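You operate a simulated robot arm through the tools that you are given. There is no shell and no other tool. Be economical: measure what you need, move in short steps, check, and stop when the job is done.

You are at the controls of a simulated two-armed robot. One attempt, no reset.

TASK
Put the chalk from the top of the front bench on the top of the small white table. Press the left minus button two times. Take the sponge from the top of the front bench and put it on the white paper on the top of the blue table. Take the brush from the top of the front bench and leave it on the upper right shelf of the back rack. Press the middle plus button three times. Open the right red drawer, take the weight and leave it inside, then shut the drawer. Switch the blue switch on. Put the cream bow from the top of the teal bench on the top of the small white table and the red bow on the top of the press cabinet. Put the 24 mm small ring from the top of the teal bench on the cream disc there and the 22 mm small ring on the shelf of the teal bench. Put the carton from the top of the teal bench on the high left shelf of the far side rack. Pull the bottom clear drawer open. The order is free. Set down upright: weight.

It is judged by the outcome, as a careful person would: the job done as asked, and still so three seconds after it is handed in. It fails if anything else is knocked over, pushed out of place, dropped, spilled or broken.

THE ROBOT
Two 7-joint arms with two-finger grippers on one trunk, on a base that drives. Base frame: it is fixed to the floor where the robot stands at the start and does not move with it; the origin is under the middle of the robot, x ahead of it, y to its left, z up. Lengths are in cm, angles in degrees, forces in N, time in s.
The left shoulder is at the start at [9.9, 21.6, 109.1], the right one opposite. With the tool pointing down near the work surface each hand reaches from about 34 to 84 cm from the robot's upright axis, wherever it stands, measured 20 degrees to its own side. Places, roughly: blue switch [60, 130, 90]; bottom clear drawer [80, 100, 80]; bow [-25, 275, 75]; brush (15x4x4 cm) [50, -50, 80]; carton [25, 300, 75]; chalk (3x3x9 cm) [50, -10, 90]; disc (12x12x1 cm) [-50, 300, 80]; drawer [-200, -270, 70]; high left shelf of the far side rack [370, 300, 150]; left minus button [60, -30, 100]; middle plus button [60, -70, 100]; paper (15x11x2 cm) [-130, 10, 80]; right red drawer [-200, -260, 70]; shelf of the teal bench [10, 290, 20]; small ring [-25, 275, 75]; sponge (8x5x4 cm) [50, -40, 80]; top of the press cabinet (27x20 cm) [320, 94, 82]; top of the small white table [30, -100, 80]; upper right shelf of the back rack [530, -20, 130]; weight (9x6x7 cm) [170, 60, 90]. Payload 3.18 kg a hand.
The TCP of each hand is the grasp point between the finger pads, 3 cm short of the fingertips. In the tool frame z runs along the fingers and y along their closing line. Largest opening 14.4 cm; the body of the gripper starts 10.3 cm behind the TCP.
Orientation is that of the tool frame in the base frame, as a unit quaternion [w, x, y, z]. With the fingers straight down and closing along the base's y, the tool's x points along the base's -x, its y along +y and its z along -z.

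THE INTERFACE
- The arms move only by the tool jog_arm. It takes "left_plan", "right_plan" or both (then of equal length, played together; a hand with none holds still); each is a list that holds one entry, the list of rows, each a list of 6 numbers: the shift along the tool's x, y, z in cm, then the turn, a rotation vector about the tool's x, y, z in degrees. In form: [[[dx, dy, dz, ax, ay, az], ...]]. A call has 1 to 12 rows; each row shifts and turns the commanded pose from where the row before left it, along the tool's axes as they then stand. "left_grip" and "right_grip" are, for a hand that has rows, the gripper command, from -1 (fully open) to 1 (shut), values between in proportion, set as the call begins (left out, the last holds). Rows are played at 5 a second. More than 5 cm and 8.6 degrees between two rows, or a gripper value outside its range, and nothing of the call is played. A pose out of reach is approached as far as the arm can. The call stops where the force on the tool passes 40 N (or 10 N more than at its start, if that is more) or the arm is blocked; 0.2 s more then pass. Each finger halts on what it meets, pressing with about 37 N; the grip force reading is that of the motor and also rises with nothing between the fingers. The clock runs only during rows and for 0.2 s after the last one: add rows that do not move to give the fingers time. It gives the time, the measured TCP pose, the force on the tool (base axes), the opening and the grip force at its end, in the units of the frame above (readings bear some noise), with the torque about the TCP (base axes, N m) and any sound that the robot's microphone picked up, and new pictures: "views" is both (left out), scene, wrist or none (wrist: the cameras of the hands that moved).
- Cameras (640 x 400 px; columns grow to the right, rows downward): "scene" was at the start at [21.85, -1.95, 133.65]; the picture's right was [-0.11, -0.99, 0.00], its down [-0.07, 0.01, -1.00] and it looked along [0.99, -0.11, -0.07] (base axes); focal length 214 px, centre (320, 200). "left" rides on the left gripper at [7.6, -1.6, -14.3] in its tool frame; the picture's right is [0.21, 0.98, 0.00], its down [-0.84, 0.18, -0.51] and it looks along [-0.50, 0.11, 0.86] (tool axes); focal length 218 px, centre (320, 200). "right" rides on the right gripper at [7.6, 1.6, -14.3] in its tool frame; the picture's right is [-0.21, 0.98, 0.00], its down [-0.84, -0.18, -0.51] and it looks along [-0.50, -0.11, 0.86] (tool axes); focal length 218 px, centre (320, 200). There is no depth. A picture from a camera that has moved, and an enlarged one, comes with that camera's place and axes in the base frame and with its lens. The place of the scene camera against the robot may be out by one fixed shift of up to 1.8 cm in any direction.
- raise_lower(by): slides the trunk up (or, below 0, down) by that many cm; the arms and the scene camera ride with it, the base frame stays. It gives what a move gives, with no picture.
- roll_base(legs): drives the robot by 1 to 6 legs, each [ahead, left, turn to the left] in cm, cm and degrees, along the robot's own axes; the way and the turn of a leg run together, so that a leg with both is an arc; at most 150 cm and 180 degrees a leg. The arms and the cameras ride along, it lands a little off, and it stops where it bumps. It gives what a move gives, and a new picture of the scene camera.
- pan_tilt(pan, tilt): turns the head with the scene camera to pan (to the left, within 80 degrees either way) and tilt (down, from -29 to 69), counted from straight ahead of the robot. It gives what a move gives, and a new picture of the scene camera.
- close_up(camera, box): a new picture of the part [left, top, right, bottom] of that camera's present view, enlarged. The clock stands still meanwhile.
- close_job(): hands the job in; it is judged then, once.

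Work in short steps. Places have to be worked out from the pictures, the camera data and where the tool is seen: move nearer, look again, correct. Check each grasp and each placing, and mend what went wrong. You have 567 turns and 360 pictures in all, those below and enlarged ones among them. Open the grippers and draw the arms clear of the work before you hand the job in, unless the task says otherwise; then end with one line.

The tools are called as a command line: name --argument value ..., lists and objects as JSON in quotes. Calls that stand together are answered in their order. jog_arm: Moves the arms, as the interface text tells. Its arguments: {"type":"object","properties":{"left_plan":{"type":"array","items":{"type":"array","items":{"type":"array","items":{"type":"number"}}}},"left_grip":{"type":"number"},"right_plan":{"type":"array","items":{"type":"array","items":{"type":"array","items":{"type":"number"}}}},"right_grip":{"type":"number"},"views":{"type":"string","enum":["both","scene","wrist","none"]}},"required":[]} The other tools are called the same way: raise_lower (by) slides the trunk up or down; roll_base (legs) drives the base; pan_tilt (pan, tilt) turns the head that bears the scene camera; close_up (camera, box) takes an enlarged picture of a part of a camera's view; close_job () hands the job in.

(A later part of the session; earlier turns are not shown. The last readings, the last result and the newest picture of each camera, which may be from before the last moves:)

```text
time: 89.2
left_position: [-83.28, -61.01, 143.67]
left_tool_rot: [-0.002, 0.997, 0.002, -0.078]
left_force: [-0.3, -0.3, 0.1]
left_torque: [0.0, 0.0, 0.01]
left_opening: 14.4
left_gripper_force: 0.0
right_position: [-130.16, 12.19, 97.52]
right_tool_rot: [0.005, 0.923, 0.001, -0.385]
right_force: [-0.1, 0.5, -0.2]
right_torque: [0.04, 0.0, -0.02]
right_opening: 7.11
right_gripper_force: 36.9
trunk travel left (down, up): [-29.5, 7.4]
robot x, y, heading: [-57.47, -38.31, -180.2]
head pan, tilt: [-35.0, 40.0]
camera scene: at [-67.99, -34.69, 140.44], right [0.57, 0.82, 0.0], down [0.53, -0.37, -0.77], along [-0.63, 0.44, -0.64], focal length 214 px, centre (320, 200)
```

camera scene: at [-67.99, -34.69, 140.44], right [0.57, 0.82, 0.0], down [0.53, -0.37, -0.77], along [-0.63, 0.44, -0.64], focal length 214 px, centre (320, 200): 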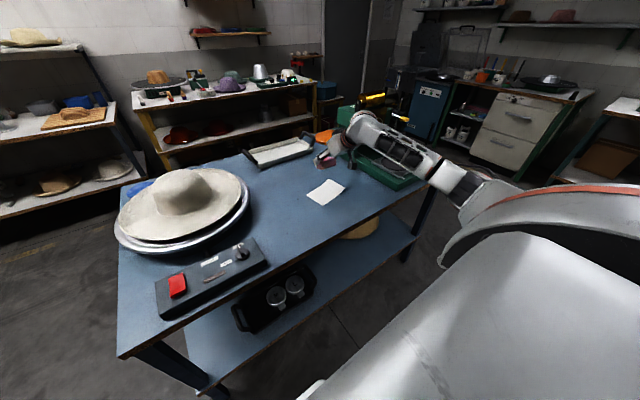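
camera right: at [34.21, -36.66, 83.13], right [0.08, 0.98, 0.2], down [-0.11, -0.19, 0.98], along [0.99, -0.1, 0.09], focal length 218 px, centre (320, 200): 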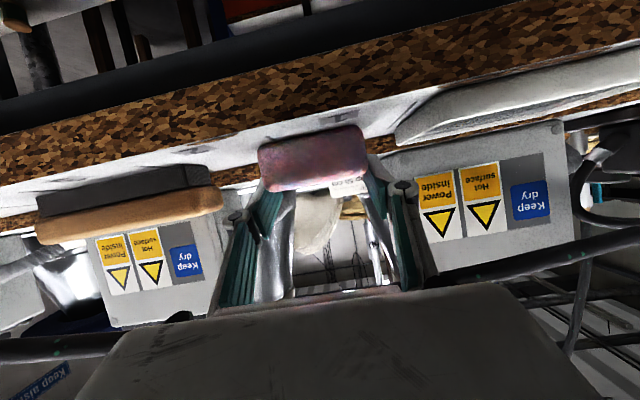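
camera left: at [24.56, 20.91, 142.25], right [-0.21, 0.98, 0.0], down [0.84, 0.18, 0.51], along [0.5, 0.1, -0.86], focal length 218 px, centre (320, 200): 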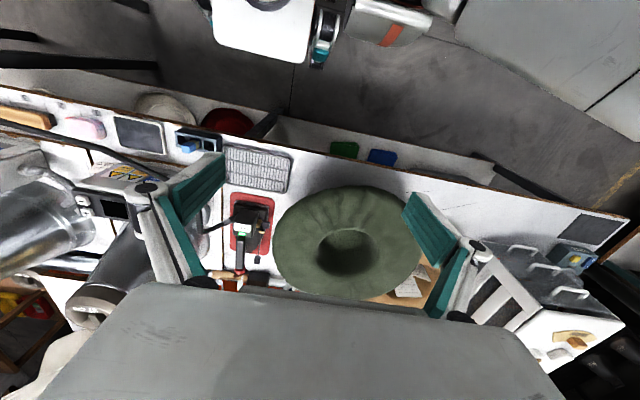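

Clear. Lower straight down 10 cm and check.

jog_arm --right_plan '[[[1.77, 0, 1.77, 0, 0, 0], [1.77, 0, 1.77, 0, 0, 0], [1.77, 0, 1.77, 0, 0, 0], [1.77, 0, 1.77, 0, 0, 0]]]' --views "none"

close_up --camera "scene" --box '[260, 110, 420, 210]'

```text
time: 90.2
left_position: [-83.16, -61.07, 143.76]
left_tool_rot: [-0.002, 0.997, 0.002, -0.08]
left_force: [0.4, -0.1, 0.3]
left_torque: [0.01, -0.01, -0.02]
left_opening: 14.4
left_gripper_force: 0.0
right_position: [-130.28, 12.06, 87.57]
right_tool_rot: [0.004, 0.923, 0.002, -0.385]
right_force: [0.6, 0.0, -0.1]
right_torque: [-0.02, 0.02, 0.03]
right_opening: 7.14
right_gripper_force: 37.1
trunk travel left (down, up): [-29.5, 7.4]
robot x, y, heading: [-57.63, -38.3, -180.2]
head pan, tilt: [-35.0, 40.0]
```

```text
4.00 times, centred on (340, 160) of scene
camera zoom: at [-67.98, -34.67, 140.44], right [0.57, 0.82, 0.0], down [0.53, -0.37, -0.77], along [-0.63, 0.44, -0.64], focal length 858 px, centre (240, 360)
```

zoom: 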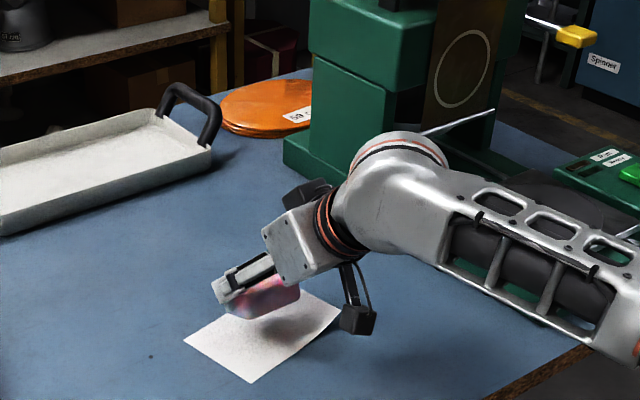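

jog_arm --right_plan '[[[0.9, 0, 0.9, 0, 0, 0], [0.7, 0, 0.7, 0, 0, 0]]]' --views "none"

close_up --camera "scene" --box '[290, 150, 370, 200]'

```text
time: 90.8
left_position: [-83.15, -61.14, 143.78]
left_tool_rot: [-0.003, 0.997, 0.003, -0.079]
left_force: [-0.7, -0.3, 0.2]
left_torque: [0.01, 0.0, 0.02]
left_opening: 14.39
left_gripper_force: 0.1
right_position: [-130.27, 12.01, 85.58]
right_tool_rot: [0.005, 0.922, 0.002, -0.387]
right_force: [-0.2, 0.5, 5.4]
right_torque: [0.08, 0.08, -0.02]
right_opening: 7.11
right_gripper_force: 37.1
trunk travel left (down, up): [-29.5, 7.4]
robot x, y, heading: [-57.67, -38.73, -179.9]
head pan, tilt: [-35.0, 40.0]
```

```text
8.00 times, centred on (330, 175) of scene
camera zoom: at [-67.88, -34.74, 140.46], right [0.57, 0.82, 0.0], down [0.53, -0.37, -0.77], along [-0.63, 0.44, -0.64], focal length 1716 px, centre (240, 400)
```

zoom: 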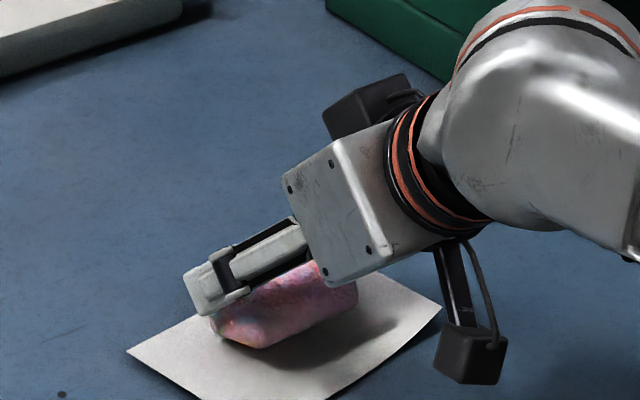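

Contact felt and the sponge is on the paper. Release and retreat backward-up.

jog_arm --right_plan '[[[0, 0, 0, 0, 0, 0], [0, 0, 0, 0, 0, 0], [0, 0, 0, 0, 0, 0], [0, 0, -3, 0, 0, 0], [0, 0, -4, 0, 0, 0], [-1.5, 0, -4, 0, 0, 0], [-2, 0, -3, 0, 0, 0]]]' --right_grip -0.45 --views "scene"

close_up --camera "scene" --box '[260, 130, 420, 230]'

```text
time: 92.3
left_position: [-83.21, -61.12, 143.74]
left_tool_rot: [-0.002, 0.997, 0.003, -0.079]
left_force: [-0.4, -0.5, -0.4]
left_torque: [0.01, 0.01, -0.01]
left_opening: 14.38
left_gripper_force: 0.0
right_position: [-122.84, 12.02, 97.67]
right_tool_rot: [0.006, 0.923, 0.002, -0.385]
right_force: [0.6, -0.1, -0.3]
right_torque: [0.01, -0.01, -0.01]
right_opening: 10.45
right_gripper_force: 0.1
trunk travel left (down, up): [-29.5, 7.4]
robot x, y, heading: [-57.64, -38.66, -180.0]
head pan, tilt: [-35.0, 40.0]
camera scene: at [-67.95, -34.72, 140.44], right [0.57, 0.82, 0.0], down [0.53, -0.37, -0.77], along [-0.63, 0.44, -0.64], focal length 214 px, centre (320, 200)
```

scene: 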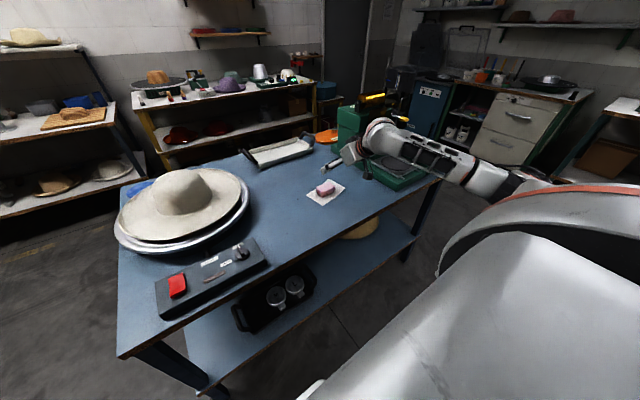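

```text
4.00 times, centred on (340, 180) of scene
camera zoom: at [-67.95, -34.72, 140.44], right [0.57, 0.82, 0.0], down [0.53, -0.37, -0.77], along [-0.63, 0.44, -0.64], focal length 858 px, centre (240, 280)
```

zoom: 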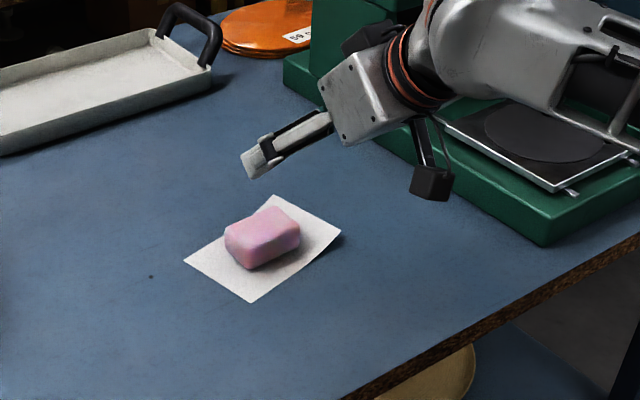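

Sponge done. Retrace the route back to the front bench.

roll_base --legs '[[-42, 0, 0], [0, -50, 0], [0, 0, 90], [0, -27, 0], [0, 0, 90]]'

pan_tilt --pan -30 --tilt 40

```text
time: 109.6
left_position: [-16.39, 33.56, 143.69]
left_tool_rot: [0.078, -0.014, 0.997, -0.001]
left_force: [0.1, -0.8, 0.4]
left_torque: [-0.01, 0.0, 0.03]
left_opening: 14.4
left_gripper_force: 0.0
right_position: [24.83, -38.8, 97.65]
right_tool_rot: [0.384, -0.011, 0.923, 0.009]
right_force: [0.3, 1.1, 0.2]
right_torque: [0.01, 0.0, 0.0]
right_opening: 10.43
right_gripper_force: 0.1
trunk travel left (down, up): [-29.5, 7.4]
robot x, y, heading: [-41.64, 10.58, 0.9]
head pan, tilt: [-35.0, 40.0]
camera scene: at [-29.18, 5.04, 140.44], right [-0.56, -0.83, 0.0], down [-0.53, 0.36, -0.77], along [0.64, -0.43, -0.64], focal length 214 px, centre (320, 200)
```

scene: 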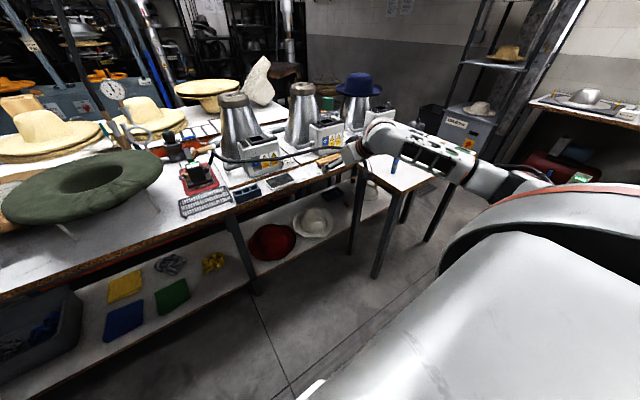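

```text
time: 110.2
left_position: [-16.52, 33.56, 143.76]
left_tool_rot: [0.078, -0.013, 0.997, -0.002]
left_force: [0.6, -0.6, 0.4]
left_torque: [0.01, 0.0, 0.03]
left_opening: 14.41
left_gripper_force: 0.0
right_position: [24.78, -38.86, 97.53]
right_tool_rot: [0.384, -0.011, 0.923, 0.008]
right_force: [0.2, -0.3, -0.5]
right_torque: [-0.01, 0.0, -0.03]
right_opening: 10.45
right_gripper_force: 0.0
trunk travel left (down, up): [-29.5, 7.4]
robot x, y, heading: [-41.69, 10.94, 1.5]
head pan, tilt: [-30.0, 40.0]
camera scene: at [-28.8, 5.66, 140.44], right [-0.48, -0.88, 0.0], down [-0.56, 0.31, -0.77], along [0.67, -0.37, -0.64], focal length 214 px, centre (320, 200)
```

scene: 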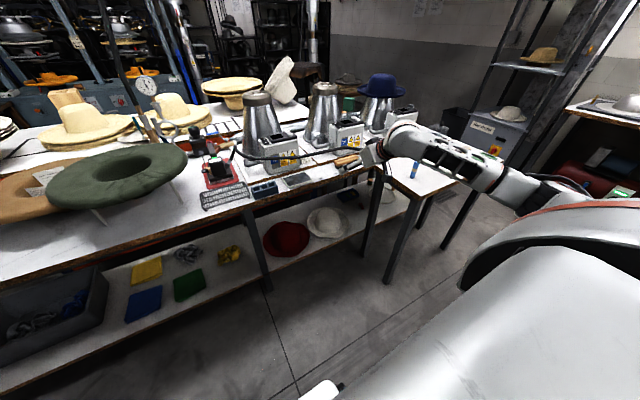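

Back in front. I'll push the brush to the right, out from under the cable, with a vertical closed hand behind (beyond) the cable. First set the hand vertical and high.

jog_arm --right_plan '[[[0, 0, 0, 0, 7.5, 0], [0, 0, 0, 0, 7.5, 0], [0, 0, 0, 0, 7.5, 0], [0, 0, 0, 0, 7.5, 0], [0, 0, 0, 0, 7.5, 0], [0, 0, 0, 0, 7.7, 0], [0, 0, -4, 0, 0, 0], [0, 0, -4, 0, 0, 0], [0, 0, -3, 0, 0, 0]]]' --right_grip 1 --views "none"

roll_base --legs '[[0, 0, -1.4], [25, -6, 0]]'

```text
time: 112.2
left_position: [-16.51, 33.48, 143.71]
left_tool_rot: [0.078, -0.013, 0.997, -0.003]
left_force: [-0.2, -0.6, -0.5]
left_torque: [-0.01, -0.03, 0.03]
left_opening: 14.39
left_gripper_force: 0.0
right_position: [24.8, -38.84, 108.6]
right_tool_rot: [0.0, -0.013, 1.0, 0.003]
right_force: [-0.5, 1.6, -0.4]
right_torque: [-0.04, -0.03, -0.02]
right_opening: 0.0
right_gripper_force: 31.1
trunk travel left (down, up): [-29.5, 7.4]
robot x, y, heading: [-41.48, 10.5, 1.2]
head pan, tilt: [-30.0, 40.0]
```

```text
time: 114.5
left_position: [9.11, 26.92, 143.64]
left_tool_rot: [0.079, -0.001, 0.997, -0.003]
left_force: [-0.6, 0.5, 0.0]
left_torque: [0.0, 0.02, -0.01]
left_opening: 14.39
left_gripper_force: 0.1
right_position: [48.61, -46.42, 108.58]
right_tool_rot: [0.001, -0.002, 1.0, 0.003]
right_force: [-0.3, 0.3, -0.2]
right_torque: [0.01, 0.04, 0.01]
right_opening: 0.01
right_gripper_force: 30.7
trunk travel left (down, up): [-29.5, 7.4]
robot x, y, heading: [-16.5, 4.76, -0.2]
head pan, tilt: [-30.0, 40.0]
camera scene: at [-3.92, -0.61, 140.44], right [-0.5, -0.86, 0.0], down [-0.56, 0.32, -0.77], along [0.66, -0.38, -0.64], focal length 214 px, centre (320, 200)
```

scene: 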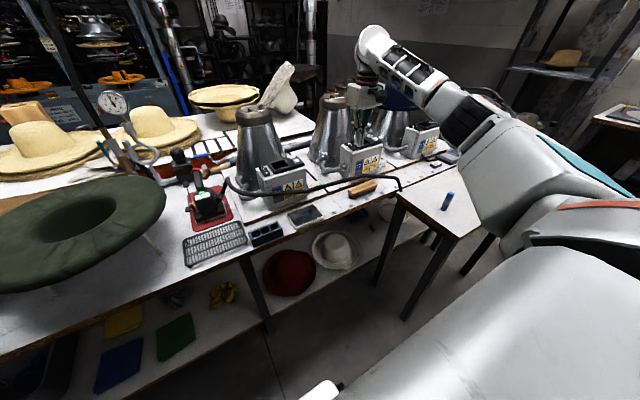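

Bring the hand a little nearer the body, then drive forward so it hangs over the former sponge spot.

jog_arm --right_plan '[[[4, 0, 0, 0, 0, 0], [4, 0, 0, 0, 0, 0], [2, 0, 0, 0, 0, 0]]]' --views "none"

roll_base --legs '[[13, 3.3, 0]]'

close_up --camera "right" --box '[0, 0, 640, 400]'

```text
time: 115.2
left_position: [8.98, 26.96, 143.77]
left_tool_rot: [0.079, -0.002, 0.997, -0.003]
left_force: [-0.4, -0.7, 0.1]
left_torque: [0.04, 0.02, -0.01]
left_opening: 14.4
left_gripper_force: 0.0
right_position: [38.51, -46.49, 108.63]
right_tool_rot: [0.0, -0.002, 1.0, 0.004]
right_force: [-0.8, -0.4, 0.1]
right_torque: [0.01, 0.01, 0.01]
right_opening: 0.0
right_gripper_force: 30.7
trunk travel left (down, up): [-29.5, 7.4]
robot x, y, heading: [-16.83, 4.98, -0.2]
head pan, tilt: [-30.0, 40.0]
```

```text
time: 116.6
left_position: [22.25, 29.99, 143.69]
left_tool_rot: [0.079, 0.0, 0.997, -0.003]
left_force: [0.1, 0.6, -1.3]
left_torque: [0.01, 0.09, 0.01]
left_opening: 14.4
left_gripper_force: 0.1
right_position: [51.89, -43.51, 108.42]
right_tool_rot: [0.0, -0.003, 1.0, 0.005]
right_force: [-0.2, 0.2, -0.1]
right_torque: [-0.02, 0.05, -0.01]
right_opening: 0.03
right_gripper_force: 30.5
trunk travel left (down, up): [-29.5, 7.4]
robot x, y, heading: [-3.92, 7.96, -0.3]
head pan, tilt: [-30.0, 40.0]
camera scene: at [9.18, 2.59, 140.44], right [-0.5, -0.86, 0.0], down [-0.56, 0.32, -0.77], along [0.66, -0.39, -0.64], focal length 214 px, centre (320, 200)
```

scene: 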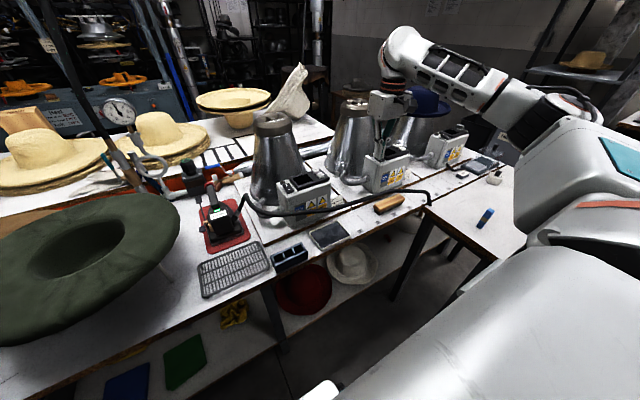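

```text
1.00 times, centred on (320, 200) of right (not enlarged: the box is as wide or as high as the picture)
camera zoom: at [44.07, -41.68, 122.86], right [0.21, 0.98, 0.01], down [0.84, -0.18, 0.51], along [0.5, -0.1, -0.86], focal length 218 px, centre (320, 200)
```

zoom: 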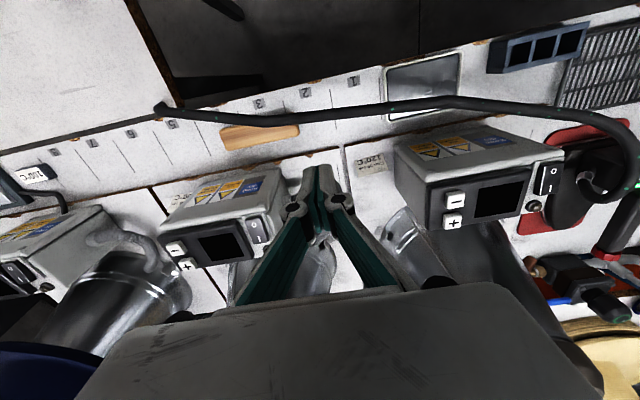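

The view confirms positions: brush y −61…−47 at x≈51, cable x≈48–49 there. Buttons: left minus ≈[60.8,−28,100], middle plus ≈[64,−66,100]. Descend in two stages.

jog_arm --right_plan '[[[-0.4, 0.3, 4, 0, 0, 0], [0, 0, 4, 0, 0, 0], [0, 0, 4, 0, 0, 0]]]' --views "wrist"

```text
time: 117.4
left_position: [22.19, 30.01, 143.75]
left_tool_rot: [0.078, 0.0, 0.997, -0.002]
left_force: [-0.1, 0.0, 0.5]
left_torque: [0.03, -0.02, -0.03]
left_opening: 14.41
left_gripper_force: 0.1
right_position: [51.95, -42.83, 96.47]
right_tool_rot: [0.001, -0.001, 1.0, 0.003]
right_force: [0.0, 0.2, -0.2]
right_torque: [0.01, 0.01, -0.02]
right_opening: 0.02
right_gripper_force: 30.9
trunk travel left (down, up): [-29.5, 7.4]
robot x, y, heading: [-3.96, 7.69, -0.2]
head pan, tilt: [-30.0, 40.0]
camera right: at [44.32, -41.23, 110.77], right [0.21, 0.98, 0.01], down [0.84, -0.18, 0.51], along [0.5, -0.1, -0.86], focal length 218 px, centre (320, 200)
```

right: 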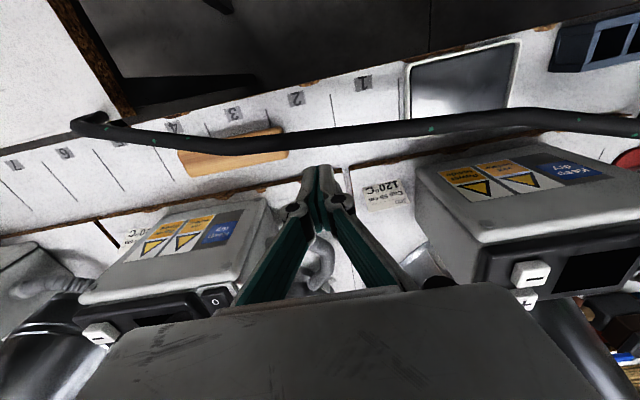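

Cable is near x≈49.3; shift the hand 0.8 cm further away and descend to push height.

jog_arm --right_plan '[[[-0.8, 0, 0, 0, 0, 0], [0, 0, 3.5, 0, 0, 0], [0, 0, 3.5, 0, 0, 0], [0, 0, 3.7, 0, 0, 0]]]' --views "wrist"

```text
time: 118.4
left_position: [22.1, 30.07, 143.76]
left_tool_rot: [0.079, 0.0, 0.997, -0.003]
left_force: [-0.8, -0.1, -0.4]
left_torque: [0.02, -0.02, 0.01]
left_opening: 14.4
left_gripper_force: 0.1
right_position: [52.77, -42.86, 85.64]
right_tool_rot: [0.001, -0.002, 1.0, 0.004]
right_force: [0.2, 0.0, -0.3]
right_torque: [0.0, 0.02, -0.01]
right_opening: 0.0
right_gripper_force: 31.1
trunk travel left (down, up): [-29.5, 7.4]
robot x, y, heading: [-3.83, 8.07, -0.3]
head pan, tilt: [-30.0, 40.0]
camera right: at [45.14, -41.31, 99.96], right [0.21, 0.98, 0.01], down [0.84, -0.18, 0.51], along [0.5, -0.1, -0.86], focal length 218 px, centre (320, 200)
```

right: 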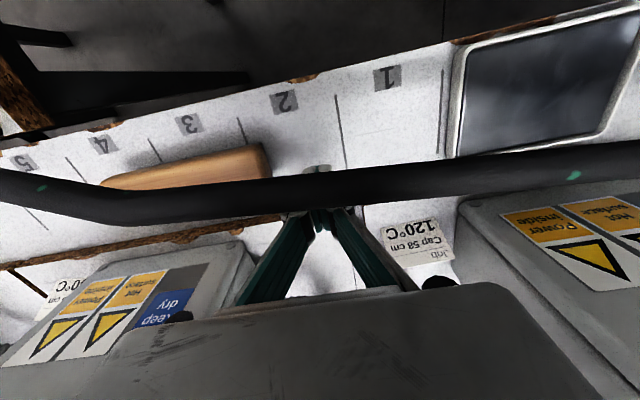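

Hand is behind the cable, brush end at y≈−46.4. Push right 12 cm.

jog_arm --right_plan '[[[0, -2, 0, 0, 0, 0], [0, -2, 0, 0, 0, 0], [0, -2, 0, 0, 0, 0], [0.2, -2, 0, 0, 0, 0], [0.2, -2, 0, 0, 0, 0], [0.2, -2, 0, 0, 0, 0], [0, 0, 0, 0, 0, 0]]]' --views "wrist"

```text
time: 120.0
left_position: [22.22, 30.19, 143.78]
left_tool_rot: [0.079, -0.001, 0.997, -0.002]
left_force: [0.3, 0.2, -0.3]
left_torque: [-0.02, -0.01, -0.03]
left_opening: 14.42
left_gripper_force: 0.2
right_position: [52.33, -54.86, 85.81]
right_tool_rot: [0.0, -0.001, 1.0, 0.003]
right_force: [0.1, -0.3, 0.3]
right_torque: [0.0, 0.0, -0.01]
right_opening: 0.0
right_gripper_force: 30.4
trunk travel left (down, up): [-29.5, 7.4]
robot x, y, heading: [-3.95, 7.54, -0.2]
head pan, tilt: [-30.0, 40.0]
camera right: at [44.73, -53.17, 100.11], right [0.21, 0.98, 0.01], down [0.84, -0.18, 0.51], along [0.5, -0.1, -0.86], focal length 218 px, centre (320, 200)
```

right: 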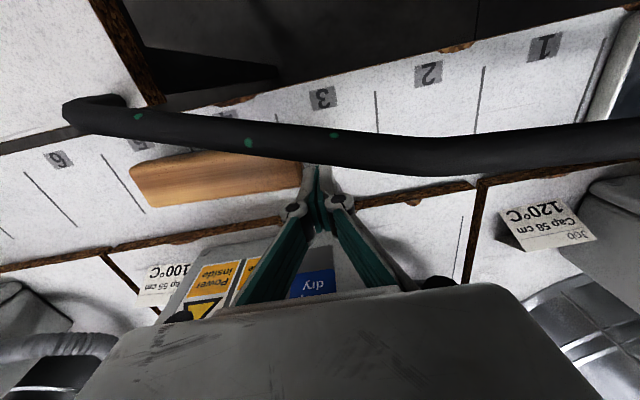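

Works well. Continue pushing another 10 cm.

jog_arm --right_plan '[[[0.2, -2, 0, 0, 0, 0], [0.2, -2, 0, 0, 0, 0], [0.2, -2, 0, 0, 0, 0], [0, -2, 0, 0, 0, 0], [0, -2, 0, 0, 0, 0], [0, 0, 0, 0, 0, 0]]]' --views "wrist"

```text
time: 121.4
left_position: [22.06, 30.2, 143.74]
left_tool_rot: [0.079, 0.0, 0.997, -0.003]
left_force: [0.4, -0.5, 0.4]
left_torque: [-0.03, 0.0, 0.03]
left_opening: 14.39
left_gripper_force: 0.0
right_position: [51.57, -64.8, 85.77]
right_tool_rot: [0.0, -0.001, 1.0, 0.004]
right_force: [1.5, -1.1, -0.5]
right_torque: [0.0, 0.0, 0.0]
right_opening: 0.0
right_gripper_force: 31.0
trunk travel left (down, up): [-29.5, 7.4]
robot x, y, heading: [-3.69, 7.45, -0.1]
head pan, tilt: [-30.0, 40.0]
camera right: at [43.97, -63.11, 100.02], right [0.21, 0.98, 0.01], down [0.84, -0.18, 0.51], along [0.5, -0.1, -0.86], focal length 218 px, centre (320, 200)
```

right: 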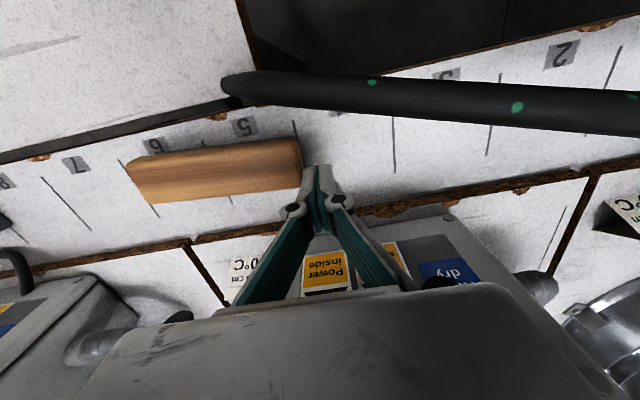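

Nearly clear of the cable; push 3 cm more, then lift off and look from above.

jog_arm --right_plan '[[[0, -1.7, 0, 0, 0, 0], [0, -1.7, 0, 0, 0, 0], [0, 0.8, 0, 0, 0, 0], [0, 0, -4, 0, 0, 0], [0, 0, -4, 0, 0, 0], [0, 0, -4, 0, 0, 0], [0, 0, -4, 0, 0, 0], [0, 0, -4, 0, 0, 0]]]' --views "wrist"

```text
time: 123.2
left_position: [22.18, 30.19, 143.59]
left_tool_rot: [0.079, -0.001, 0.997, -0.003]
left_force: [-1.1, 0.5, -0.4]
left_torque: [-0.06, -0.03, -0.01]
left_opening: 14.4
left_gripper_force: 0.1
right_position: [51.68, -67.45, 105.77]
right_tool_rot: [-0.001, -0.001, 1.0, 0.003]
right_force: [-1.0, 0.0, 0.0]
right_torque: [0.01, -0.02, -0.01]
right_opening: 0.01
right_gripper_force: 30.9
trunk travel left (down, up): [-29.5, 7.4]
robot x, y, heading: [-3.65, 7.66, -0.3]
head pan, tilt: [-30.0, 40.0]
camera right: at [44.05, -65.92, 120.08], right [0.21, 0.98, 0.01], down [0.84, -0.18, 0.51], along [0.5, -0.1, -0.86], focal length 218 px, centre (320, 200)
```

right: 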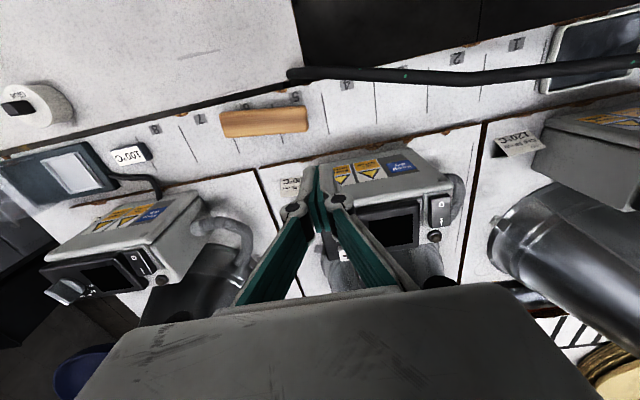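

Brush now at ≈[49.1,−76], out of the cable's way, yawed ~8°. Bring the arm inward, then drive right and yaw the hand.

jog_arm --right_plan '[[[1, 4.5, -1, 0, 0, 0], [1, 4.5, 0, 0, 0, 0], [1, 4.5, 0, 0, 0, 0], [1, 4.5, 0, 0, 0, 0], [1, 4.5, 0, 0, 0, 0]]]' --right_grip 0.2 --views "none"

roll_base --legs '[[0, -29, 0]]'

jog_arm --right_plan '[[[0, 0, 0, 0, 0, -8.2], [0, 0, 0, 0, 0, -8.2], [0, 0, 0, 0, 0, -8.2], [0, 0, 0, 0, 0, -8.2], [0, 0, 0, 0, 0, -8.2], [0, 0, 0, 0, 0, -8.2], [0, 0, 0, 0, 0, -8.2], [0, 0, 0, 0, 0, -8.2], [0, 0, 0, 0, 0, -8.2], [0, 0, 0, 0, 0, -8.2]]]' --views "wrist"

```text
time: 124.4
left_position: [22.13, 30.15, 143.68]
left_tool_rot: [0.079, -0.001, 0.997, -0.004]
left_force: [-0.6, -0.3, -0.4]
left_torque: [-0.01, -0.01, -0.04]
left_opening: 14.42
left_gripper_force: 0.1
right_position: [46.77, -44.84, 106.93]
right_tool_rot: [0.0, -0.001, 1.0, 0.003]
right_force: [-0.4, 0.2, 0.2]
right_torque: [-0.02, -0.01, -0.02]
right_opening: 5.78
right_gripper_force: 0.1
trunk travel left (down, up): [-29.5, 7.4]
robot x, y, heading: [-3.73, 7.72, -0.3]
head pan, tilt: [-30.0, 40.0]
```

```text
time: 127.5
left_position: [22.05, 1.3, 143.69]
left_tool_rot: [0.079, 0.0, 0.997, -0.002]
left_force: [-0.3, 0.2, -0.4]
left_torque: [0.03, -0.02, -0.01]
left_opening: 14.42
left_gripper_force: 0.1
right_position: [46.7, -73.99, 106.87]
right_tool_rot: [0.0, -0.001, 1.0, 0.003]
right_force: [-0.2, 0.0, 0.5]
right_torque: [0.0, -0.04, -0.05]
right_opening: 5.78
right_gripper_force: 0.2
trunk travel left (down, up): [-29.5, 7.4]
robot x, y, heading: [-3.99, -20.96, -0.1]
head pan, tilt: [-30.0, 40.0]
camera scene: at [8.96, -26.33, 140.44], right [-0.5, -0.86, 0.0], down [-0.56, 0.32, -0.77], along [0.66, -0.39, -0.64], focal length 214 px, centre (320, 200)
```

scene: 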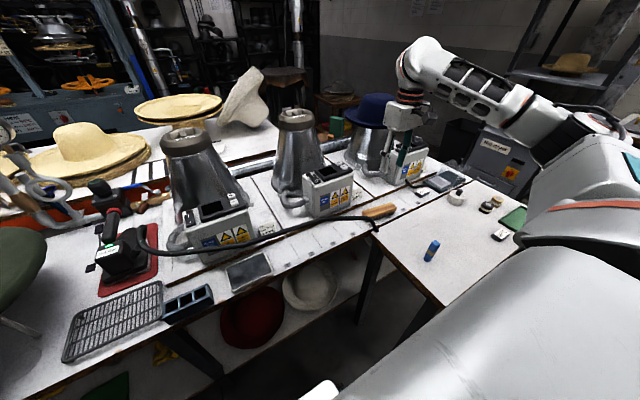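

```text
time: 129.7
left_position: [22.11, 1.17, 143.75]
left_tool_rot: [0.078, -0.001, 0.997, -0.003]
left_force: [-0.6, 0.1, 0.7]
left_torque: [-0.02, -0.02, -0.02]
left_opening: 14.36
left_gripper_force: 0.1
right_position: [46.66, -73.88, 106.98]
right_tool_rot: [0.004, -0.658, 0.753, 0.003]
right_force: [0.4, -0.1, -0.6]
right_torque: [-0.03, -0.01, 0.03]
right_opening: 5.79
right_gripper_force: 0.1
trunk travel left (down, up): [-29.5, 7.4]
robot x, y, heading: [-3.72, -21.23, -0.3]
head pan, tilt: [-30.0, 40.0]
camera right: at [44.07, -81.26, 121.14], right [-0.94, 0.34, 0.0], down [0.29, 0.81, 0.51], along [0.17, 0.48, -0.86], focal length 218 px, centre (320, 200)
```

right: 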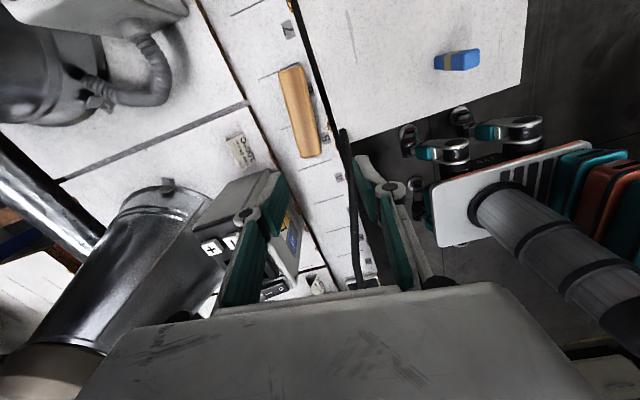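

Brush ≈[49,−76.2]. Align over it and descend.

jog_arm --right_plan '[[[1, -1.3, 2, 0, 0, 0], [1.05, -1.35, 3, 0, 0, 0], [0, 0, 4, 0, 0, 0], [0, 0, 4, 0, 0, 0]]]' --views "wrist"

```text
time: 130.7
left_position: [22.02, 1.2, 143.68]
left_tool_rot: [0.079, -0.001, 0.997, -0.003]
left_force: [-0.8, 0.0, 0.1]
left_torque: [0.0, 0.02, -0.01]
left_opening: 14.44
left_gripper_force: 0.1
right_position: [49.01, -76.17, 93.88]
right_tool_rot: [0.004, -0.656, 0.754, 0.002]
right_force: [0.7, -0.4, -0.2]
right_torque: [0.02, 0.0, -0.01]
right_opening: 5.78
right_gripper_force: 0.0
trunk travel left (down, up): [-29.5, 7.4]
robot x, y, heading: [-3.62, -21.02, -0.5]
head pan, tilt: [-30.0, 40.0]
camera right: at [46.32, -83.61, 108.1], right [-0.94, 0.34, 0.0], down [0.29, 0.81, 0.51], along [0.18, 0.48, -0.86], focal length 218 px, centre (320, 200)
```

right: 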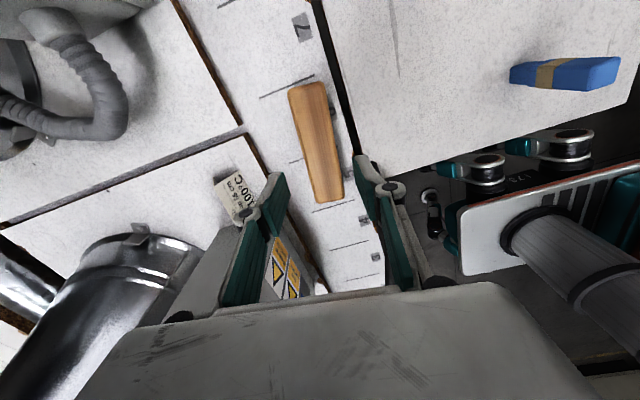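

jog_arm --right_plan '[[[0.8, 0, 3, 0, 0, 0], [0, 0, 3, 0, 0, 0], [0, 0, 2.9, 0, 0, 0]]]' --views "none"

jog_arm --right_plan '[[[0, 0, 0, 0, 0, 0], [0, 0, 0, 0, 0, 0], [0, 0, 0, 0, 0, 0]]]' --right_grip 1 --views "none"

jog_arm --right_plan '[[[0, 0, -3, 0, 0, 0], [0, 0, -4, 0, 0, 0], [0, 0, -4, 0, 0, 0], [0, 0, -4, 0, 0, 0], [0, 0, -4, 0, 0, 0]]]' --views "wrist"

```text
time: 131.5
left_position: [22.08, 1.17, 143.61]
left_tool_rot: [0.079, -0.001, 0.997, -0.002]
left_force: [-0.7, 0.0, -0.8]
left_torque: [0.01, 0.0, -0.03]
left_opening: 14.4
left_gripper_force: 0.1
right_position: [48.8, -77.18, 84.87]
right_tool_rot: [0.002, -0.657, 0.754, 0.003]
right_force: [0.4, 0.1, 0.8]
right_torque: [0.0, 0.01, -0.03]
right_opening: 5.75
right_gripper_force: 0.0
trunk travel left (down, up): [-29.5, 7.4]
robot x, y, heading: [-3.91, -21.14, -0.1]
head pan, tilt: [-30.0, 40.0]
```

```text
time: 132.3
left_position: [22.05, 1.13, 143.75]
left_tool_rot: [0.078, 0.0, 0.997, -0.004]
left_force: [0.2, -0.4, 0.6]
left_torque: [-0.02, 0.01, 0.0]
left_opening: 14.37
left_gripper_force: 0.0
right_position: [48.78, -77.06, 84.91]
right_tool_rot: [0.002, -0.657, 0.754, 0.003]
right_force: [-0.5, -0.3, 0.0]
right_torque: [0.0, -0.02, 0.01]
right_opening: 3.92
right_gripper_force: 37.3
trunk travel left (down, up): [-29.5, 7.4]
robot x, y, heading: [-3.77, -21.09, -0.4]
head pan, tilt: [-30.0, 40.0]
```

```text
time: 133.5
left_position: [21.83, 1.26, 143.59]
left_tool_rot: [0.078, -0.001, 0.997, -0.004]
left_force: [-0.3, -0.1, -0.2]
left_torque: [0.0, -0.01, 0.03]
left_opening: 14.39
left_gripper_force: 0.1
right_position: [48.87, -77.35, 104.06]
right_tool_rot: [0.003, -0.657, 0.754, 0.002]
right_force: [-0.8, 0.0, -1.5]
right_torque: [-0.05, 0.03, 0.05]
right_opening: 3.92
right_gripper_force: 36.9
trunk travel left (down, up): [-29.5, 7.4]
robot x, y, heading: [-3.74, -21.37, -0.2]
head pan, tilt: [-30.0, 40.0]
camera right: at [46.25, -84.61, 118.19], right [-0.94, 0.34, 0.0], down [0.29, 0.81, 0.51], along [0.17, 0.48, -0.86], focal length 218 px, centre (320, 200)
```

right: 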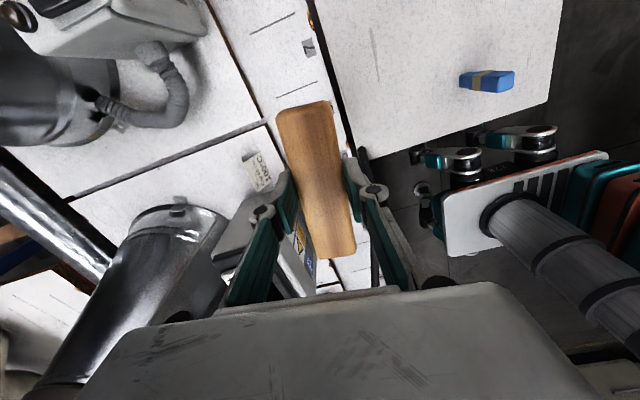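

Brush is held. Now scout the route to the back area: look ahead-right and ahead-left.

roll_base --legs '[[-40, 10, 0]]'

pan_tilt --pan -45 --tilt 15

pan_tilt --pan 0 --tilt 10

pan_tilt --pan 55 --tilt 15

```text
time: 136.0
left_position: [-17.6, 11.63, 143.63]
left_tool_rot: [0.078, 0.002, 0.997, -0.004]
left_force: [0.1, -0.1, 0.2]
left_torque: [-0.02, -0.07, -0.03]
left_opening: 14.39
left_gripper_force: 0.0
right_position: [8.79, -66.9, 103.84]
right_tool_rot: [0.002, -0.655, 0.756, 0.002]
right_force: [-1.0, 0.0, -1.5]
right_torque: [-0.07, -0.02, -0.02]
right_opening: 3.9
right_gripper_force: 37.0
trunk travel left (down, up): [-29.5, 7.4]
robot x, y, heading: [-43.49, -10.32, -0.5]
head pan, tilt: [-30.0, 40.0]
camera scene: at [-30.83, -15.7, 140.44], right [-0.51, -0.86, 0.0], down [-0.55, 0.33, -0.77], along [0.66, -0.39, -0.64], focal length 214 px, centre (320, 200)
```

scene: 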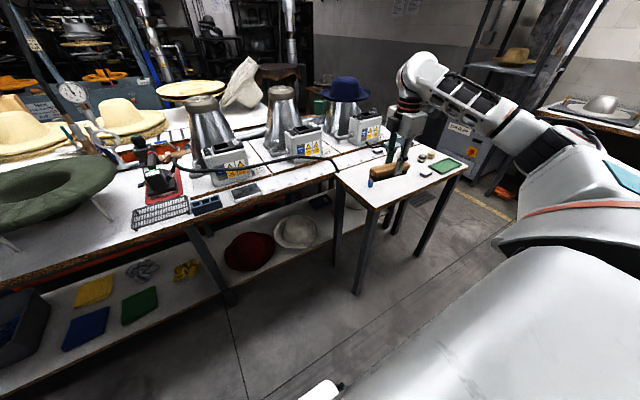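

```text
time: 136.9
left_position: [-17.62, 11.62, 143.69]
left_tool_rot: [0.079, 0.002, 0.997, -0.002]
left_force: [-0.3, 0.7, -0.4]
left_torque: [0.0, 0.0, -0.02]
left_opening: 14.38
left_gripper_force: 0.0
right_position: [8.96, -67.0, 103.95]
right_tool_rot: [0.002, -0.655, 0.756, 0.002]
right_force: [0.2, -0.2, -0.6]
right_torque: [0.0, -0.03, -0.01]
right_opening: 3.92
right_gripper_force: 37.2
trunk travel left (down, up): [-29.5, 7.4]
robot x, y, heading: [-43.7, -10.54, -0.8]
head pan, tilt: [-45.0, 15.0]
camera scene: at [-31.55, -18.06, 144.39], right [-0.71, -0.7, 0.0], down [-0.18, 0.19, -0.97], along [0.68, -0.69, -0.26], focal length 214 px, centre (320, 200)
```

scene: 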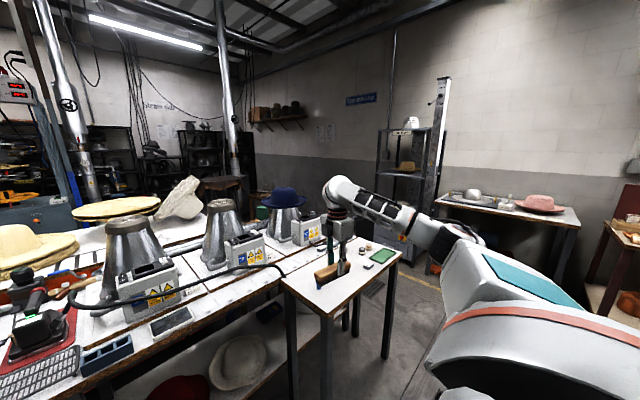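

```text
time: 138.1
left_position: [-17.41, 11.7, 143.67]
left_tool_rot: [0.079, 0.003, 0.997, -0.003]
left_force: [0.6, 0.0, 0.4]
left_torque: [0.01, 0.01, -0.01]
left_opening: 14.41
left_gripper_force: 0.1
right_position: [8.86, -66.91, 103.92]
right_tool_rot: [0.002, -0.655, 0.755, 0.003]
right_force: [0.9, 0.8, -1.8]
right_torque: [0.01, 0.03, 0.01]
right_opening: 3.95
right_gripper_force: 37.0
trunk travel left (down, up): [-29.5, 7.4]
robot x, y, heading: [-43.81, -10.36, -0.7]
head pan, tilt: [0.0, 10.0]
camera scene: at [-28.79, -11.49, 145.21], right [-0.01, -1.0, 0.0], down [-0.17, 0.0, -0.98], along [0.98, -0.01, -0.17], focal length 214 px, centre (320, 200)
```

scene: 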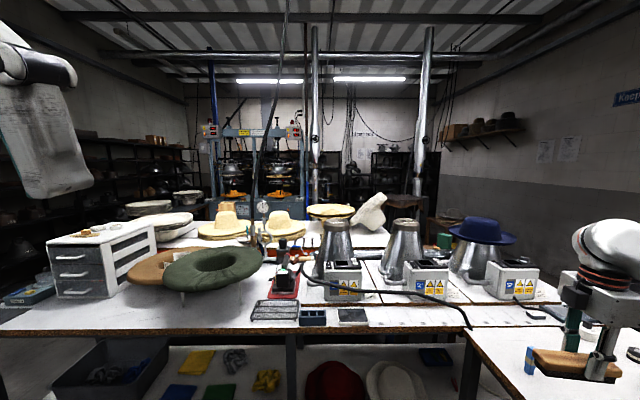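

```text
time: 139.3
left_position: [-17.53, 11.65, 143.78]
left_tool_rot: [0.078, 0.003, 0.997, -0.002]
left_force: [-0.4, 0.1, -0.1]
left_torque: [-0.01, 0.0, 0.02]
left_opening: 14.38
left_gripper_force: 0.2
right_position: [8.87, -66.92, 103.94]
right_tool_rot: [0.002, -0.655, 0.756, 0.002]
right_force: [-0.2, -0.8, -0.7]
right_torque: [-0.02, -0.02, 0.02]
right_opening: 3.9
right_gripper_force: 37.2
trunk travel left (down, up): [-29.5, 7.4]
robot x, y, heading: [-43.39, -10.14, -0.5]
head pan, tilt: [55.0, 15.0]
camera scene: at [-32.65, -3.79, 144.4], right [0.81, -0.58, 0.0], down [-0.15, -0.21, -0.97], along [0.56, 0.79, -0.26], focal length 214 px, centre (320, 200)
```

scene: 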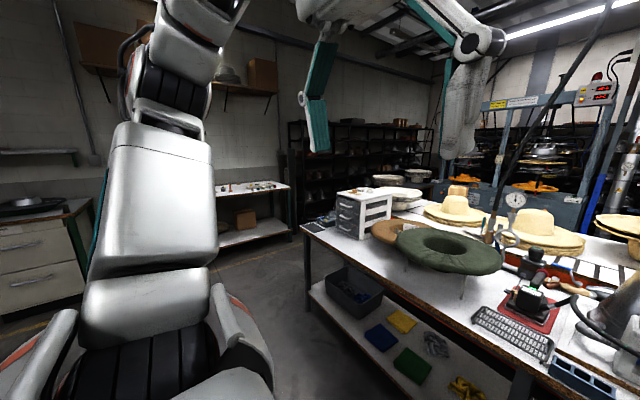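

The left corridor (y≈200) looks open. Tuck the right hand in, then strafe left toward it.

jog_arm --right_plan '[[[-3.6, 2.9, 0, 0, 0, 0], [-3.6, 2.9, 0, 0, 0, 0], [-3.6, 2.9, 0, 0, 0, 0], [-3.6, 2.9, 0, 0, 0, 0], [-3.6, 2.9, 0, 0, 0, 0]]]' --views "none"

roll_base --legs '[[0, 110, 0.6]]'

```text
time: 140.5
left_position: [-17.56, 11.79, 143.63]
left_tool_rot: [0.079, 0.003, 0.997, -0.004]
left_force: [-0.1, 0.2, 0.1]
left_torque: [-0.02, 0.01, -0.01]
left_opening: 14.4
left_gripper_force: 0.0
right_position: [-2.78, -47.15, 104.04]
right_tool_rot: [0.002, -0.654, 0.756, 0.002]
right_force: [-0.6, -0.4, -0.7]
right_torque: [0.01, 0.03, 0.0]
right_opening: 3.91
right_gripper_force: 37.1
trunk travel left (down, up): [-29.5, 7.4]
robot x, y, heading: [-43.49, -10.58, -0.5]
head pan, tilt: [55.0, 15.0]
```

```text
time: 150.5
left_position: [-16.88, 122.42, 143.6]
left_tool_rot: [0.078, 0.0, 0.997, -0.004]
left_force: [-1.2, -0.2, -1.1]
left_torque: [-0.01, -0.01, -0.04]
left_opening: 14.37
left_gripper_force: 0.1
right_position: [-1.85, 63.66, 104.02]
right_tool_rot: [0.002, -0.656, 0.754, 0.002]
right_force: [0.2, 0.7, -1.4]
right_torque: [-0.03, -0.02, 0.0]
right_opening: 3.89
right_gripper_force: 37.3
trunk travel left (down, up): [-29.5, 7.4]
robot x, y, heading: [-43.04, 100.3, 0.0]
head pan, tilt: [55.0, 15.0]
camera scene: at [-31.92, 106.81, 144.4], right [0.82, -0.58, 0.0], down [-0.15, -0.21, -0.97], along [0.56, 0.79, -0.26], focal length 214 px, centre (320, 200)
```

scene: 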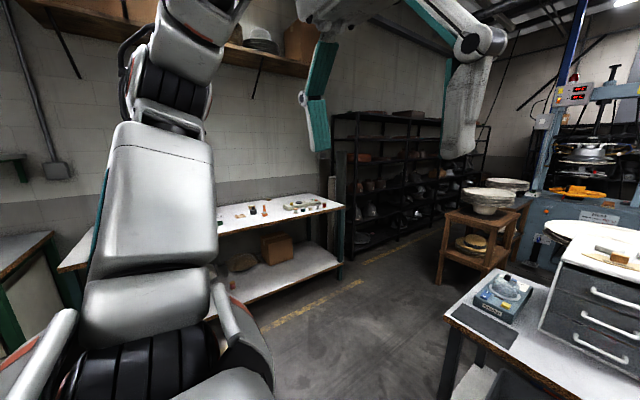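

The switch box and drawer unit are visible at the bench's left end; enlarge them.

pan_tilt --pan 20 --tilt 20

close_up --camera "scene" --box '[240, 170, 480, 320]'

```text
time: 151.5
left_position: [-16.95, 122.39, 143.57]
left_tool_rot: [0.078, -0.002, 0.997, -0.002]
left_force: [0.1, 0.3, -0.6]
left_torque: [-0.02, 0.0, -0.03]
left_opening: 14.41
left_gripper_force: 0.1
right_position: [-1.78, 63.64, 104.15]
right_tool_rot: [0.002, -0.657, 0.754, 0.003]
right_force: [-0.1, 0.3, -1.1]
right_torque: [-0.03, 0.0, 0.03]
right_opening: 3.92
right_gripper_force: 36.8
trunk travel left (down, up): [-29.5, 7.4]
robot x, y, heading: [-42.81, 99.97, -0.2]
head pan, tilt: [20.0, 20.0]
camera scene: at [-28.54, 102.33, 143.58], right [0.34, -0.94, 0.0], down [-0.32, -0.12, -0.94], along [0.88, 0.32, -0.34], focal length 214 px, centre (320, 200)
```

scene: 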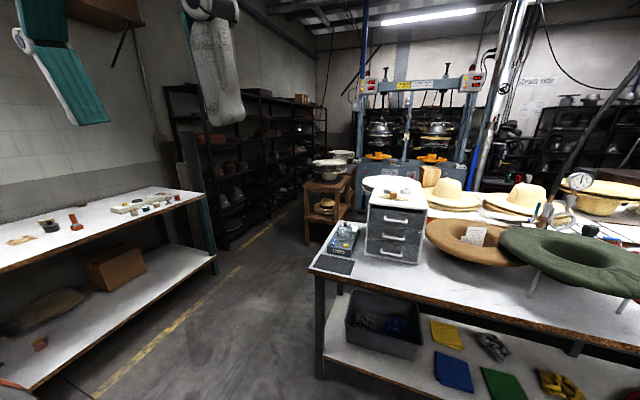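

```text
2.67 times, centred on (360, 245) of scene
camera zoom: at [-28.54, 102.33, 143.58], right [0.34, -0.94, 0.0], down [-0.32, -0.12, -0.94], along [0.88, 0.32, -0.34], focal length 572 px, centre (213, 80)
```

zoom: 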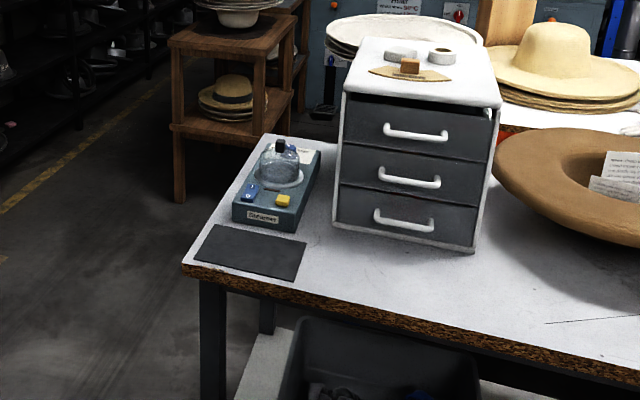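

I'll use the free left hand for the switch and drawer. Move it out to a mirrored working pose in free space.

jog_arm --left_plan '[[[-1.86, 1.9, 3.5, 0, 0, 0], [-1.86, 1.9, 3.5, 0, 0, 0], [-1.86, 1.9, 3.5, 0, 0, 0], [-1.86, 1.9, 3.5, 0, 0, 0], [-1.86, 1.9, 3.5, 0, 0, 0], [-1.86, 1.9, 3.5, 0, 0, 0], [-1.86, 1.9, 3.5, 0, 0, 0], [-1.86, 1.9, 3.5, 0, 0, 0], [-1.86, 1.9, 3.5, 0, 0, 0], [-1.86, 1.9, 3.5, 0, 0, 0], [-1.86, 1.9, 3.5, 0, 0, 0], [-1.86, 1.9, 3.5, 0, 0, 0]]]' --left_grip 1 --views "wrist"

```text
time: 154.1
left_position: [11.43, 144.82, 105.84]
left_tool_rot: [0.08, -0.001, 0.997, -0.003]
left_force: [-0.6, 0.2, -0.4]
left_torque: [0.0, 0.01, -0.03]
left_opening: 0.0
left_gripper_force: 30.4
left hand out of reach, approached as far as the arm can: row 12
right_position: [-1.74, 63.69, 104.03]
right_tool_rot: [0.003, -0.657, 0.754, 0.002]
right_force: [1.2, -0.1, -1.2]
right_torque: [-0.02, 0.01, 0.0]
right_opening: 3.9
right_gripper_force: 37.1
trunk travel left (down, up): [-29.5, 7.4]
robot x, y, heading: [-42.96, 100.14, -0.3]
head pan, tilt: [20.0, 20.0]
camera left: at [1.69, 143.21, 118.59], right [-0.21, 0.98, -0.04], down [0.75, 0.19, 0.63], along [0.63, 0.1, -0.77], focal length 218 px, centre (320, 200)
```

left: 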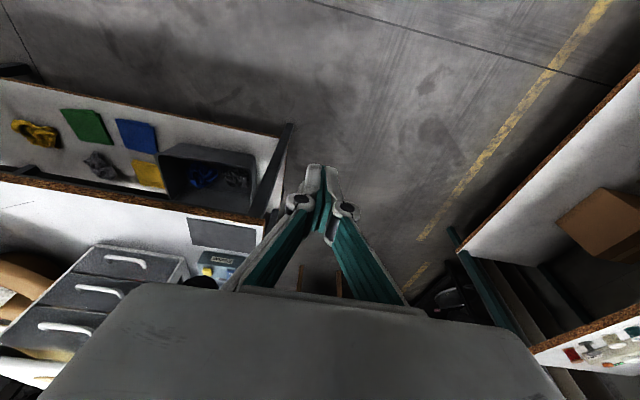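

roll_base --legs '[[38, -15, 0.3]]'

close_up --camera "left" --box '[160, 40, 480, 240]'

```text
time: 156.6
left_position: [49.74, 130.59, 105.79]
left_tool_rot: [0.078, -0.006, 0.997, -0.002]
left_force: [-0.4, -0.8, 0.1]
left_torque: [-0.01, 0.01, -0.03]
left_opening: 0.0
left_gripper_force: 30.4
right_position: [37.33, 49.09, 104.1]
right_tool_rot: [0.003, -0.66, 0.751, 0.003]
right_force: [0.4, -0.9, -1.1]
right_torque: [-0.02, 0.05, -0.02]
right_opening: 3.94
right_gripper_force: 37.1
trunk travel left (down, up): [-29.5, 7.4]
robot x, y, heading: [-4.07, 85.32, 0.2]
head pan, tilt: [20.0, 20.0]
camera scene: at [10.16, 87.54, 143.58], right [0.35, -0.94, 0.0], down [-0.32, -0.12, -0.94], along [0.88, 0.33, -0.34], focal length 214 px, centre (320, 200)
```

scene: 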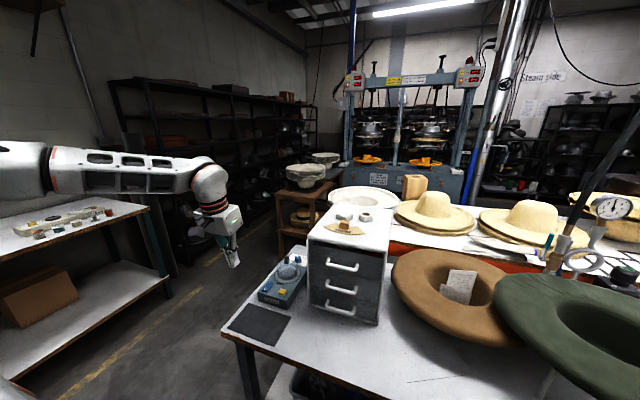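

```text
2.00 times, centred on (320, 140) of left
camera zoom: at [39.97, 128.71, 118.57], right [-0.22, 0.98, -0.04], down [0.75, 0.19, 0.63], along [0.62, 0.11, -0.77], focal length 436 px, centre (320, 320)
```

zoom: 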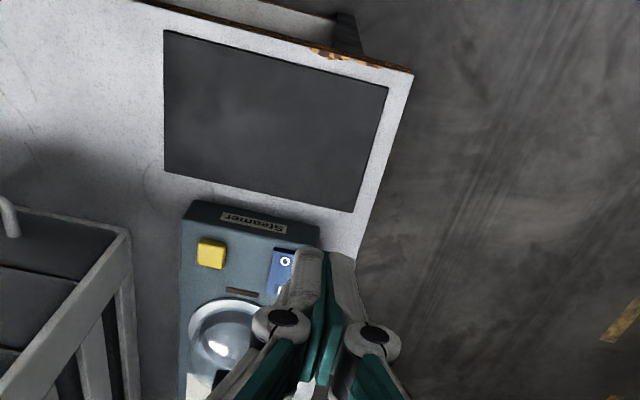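

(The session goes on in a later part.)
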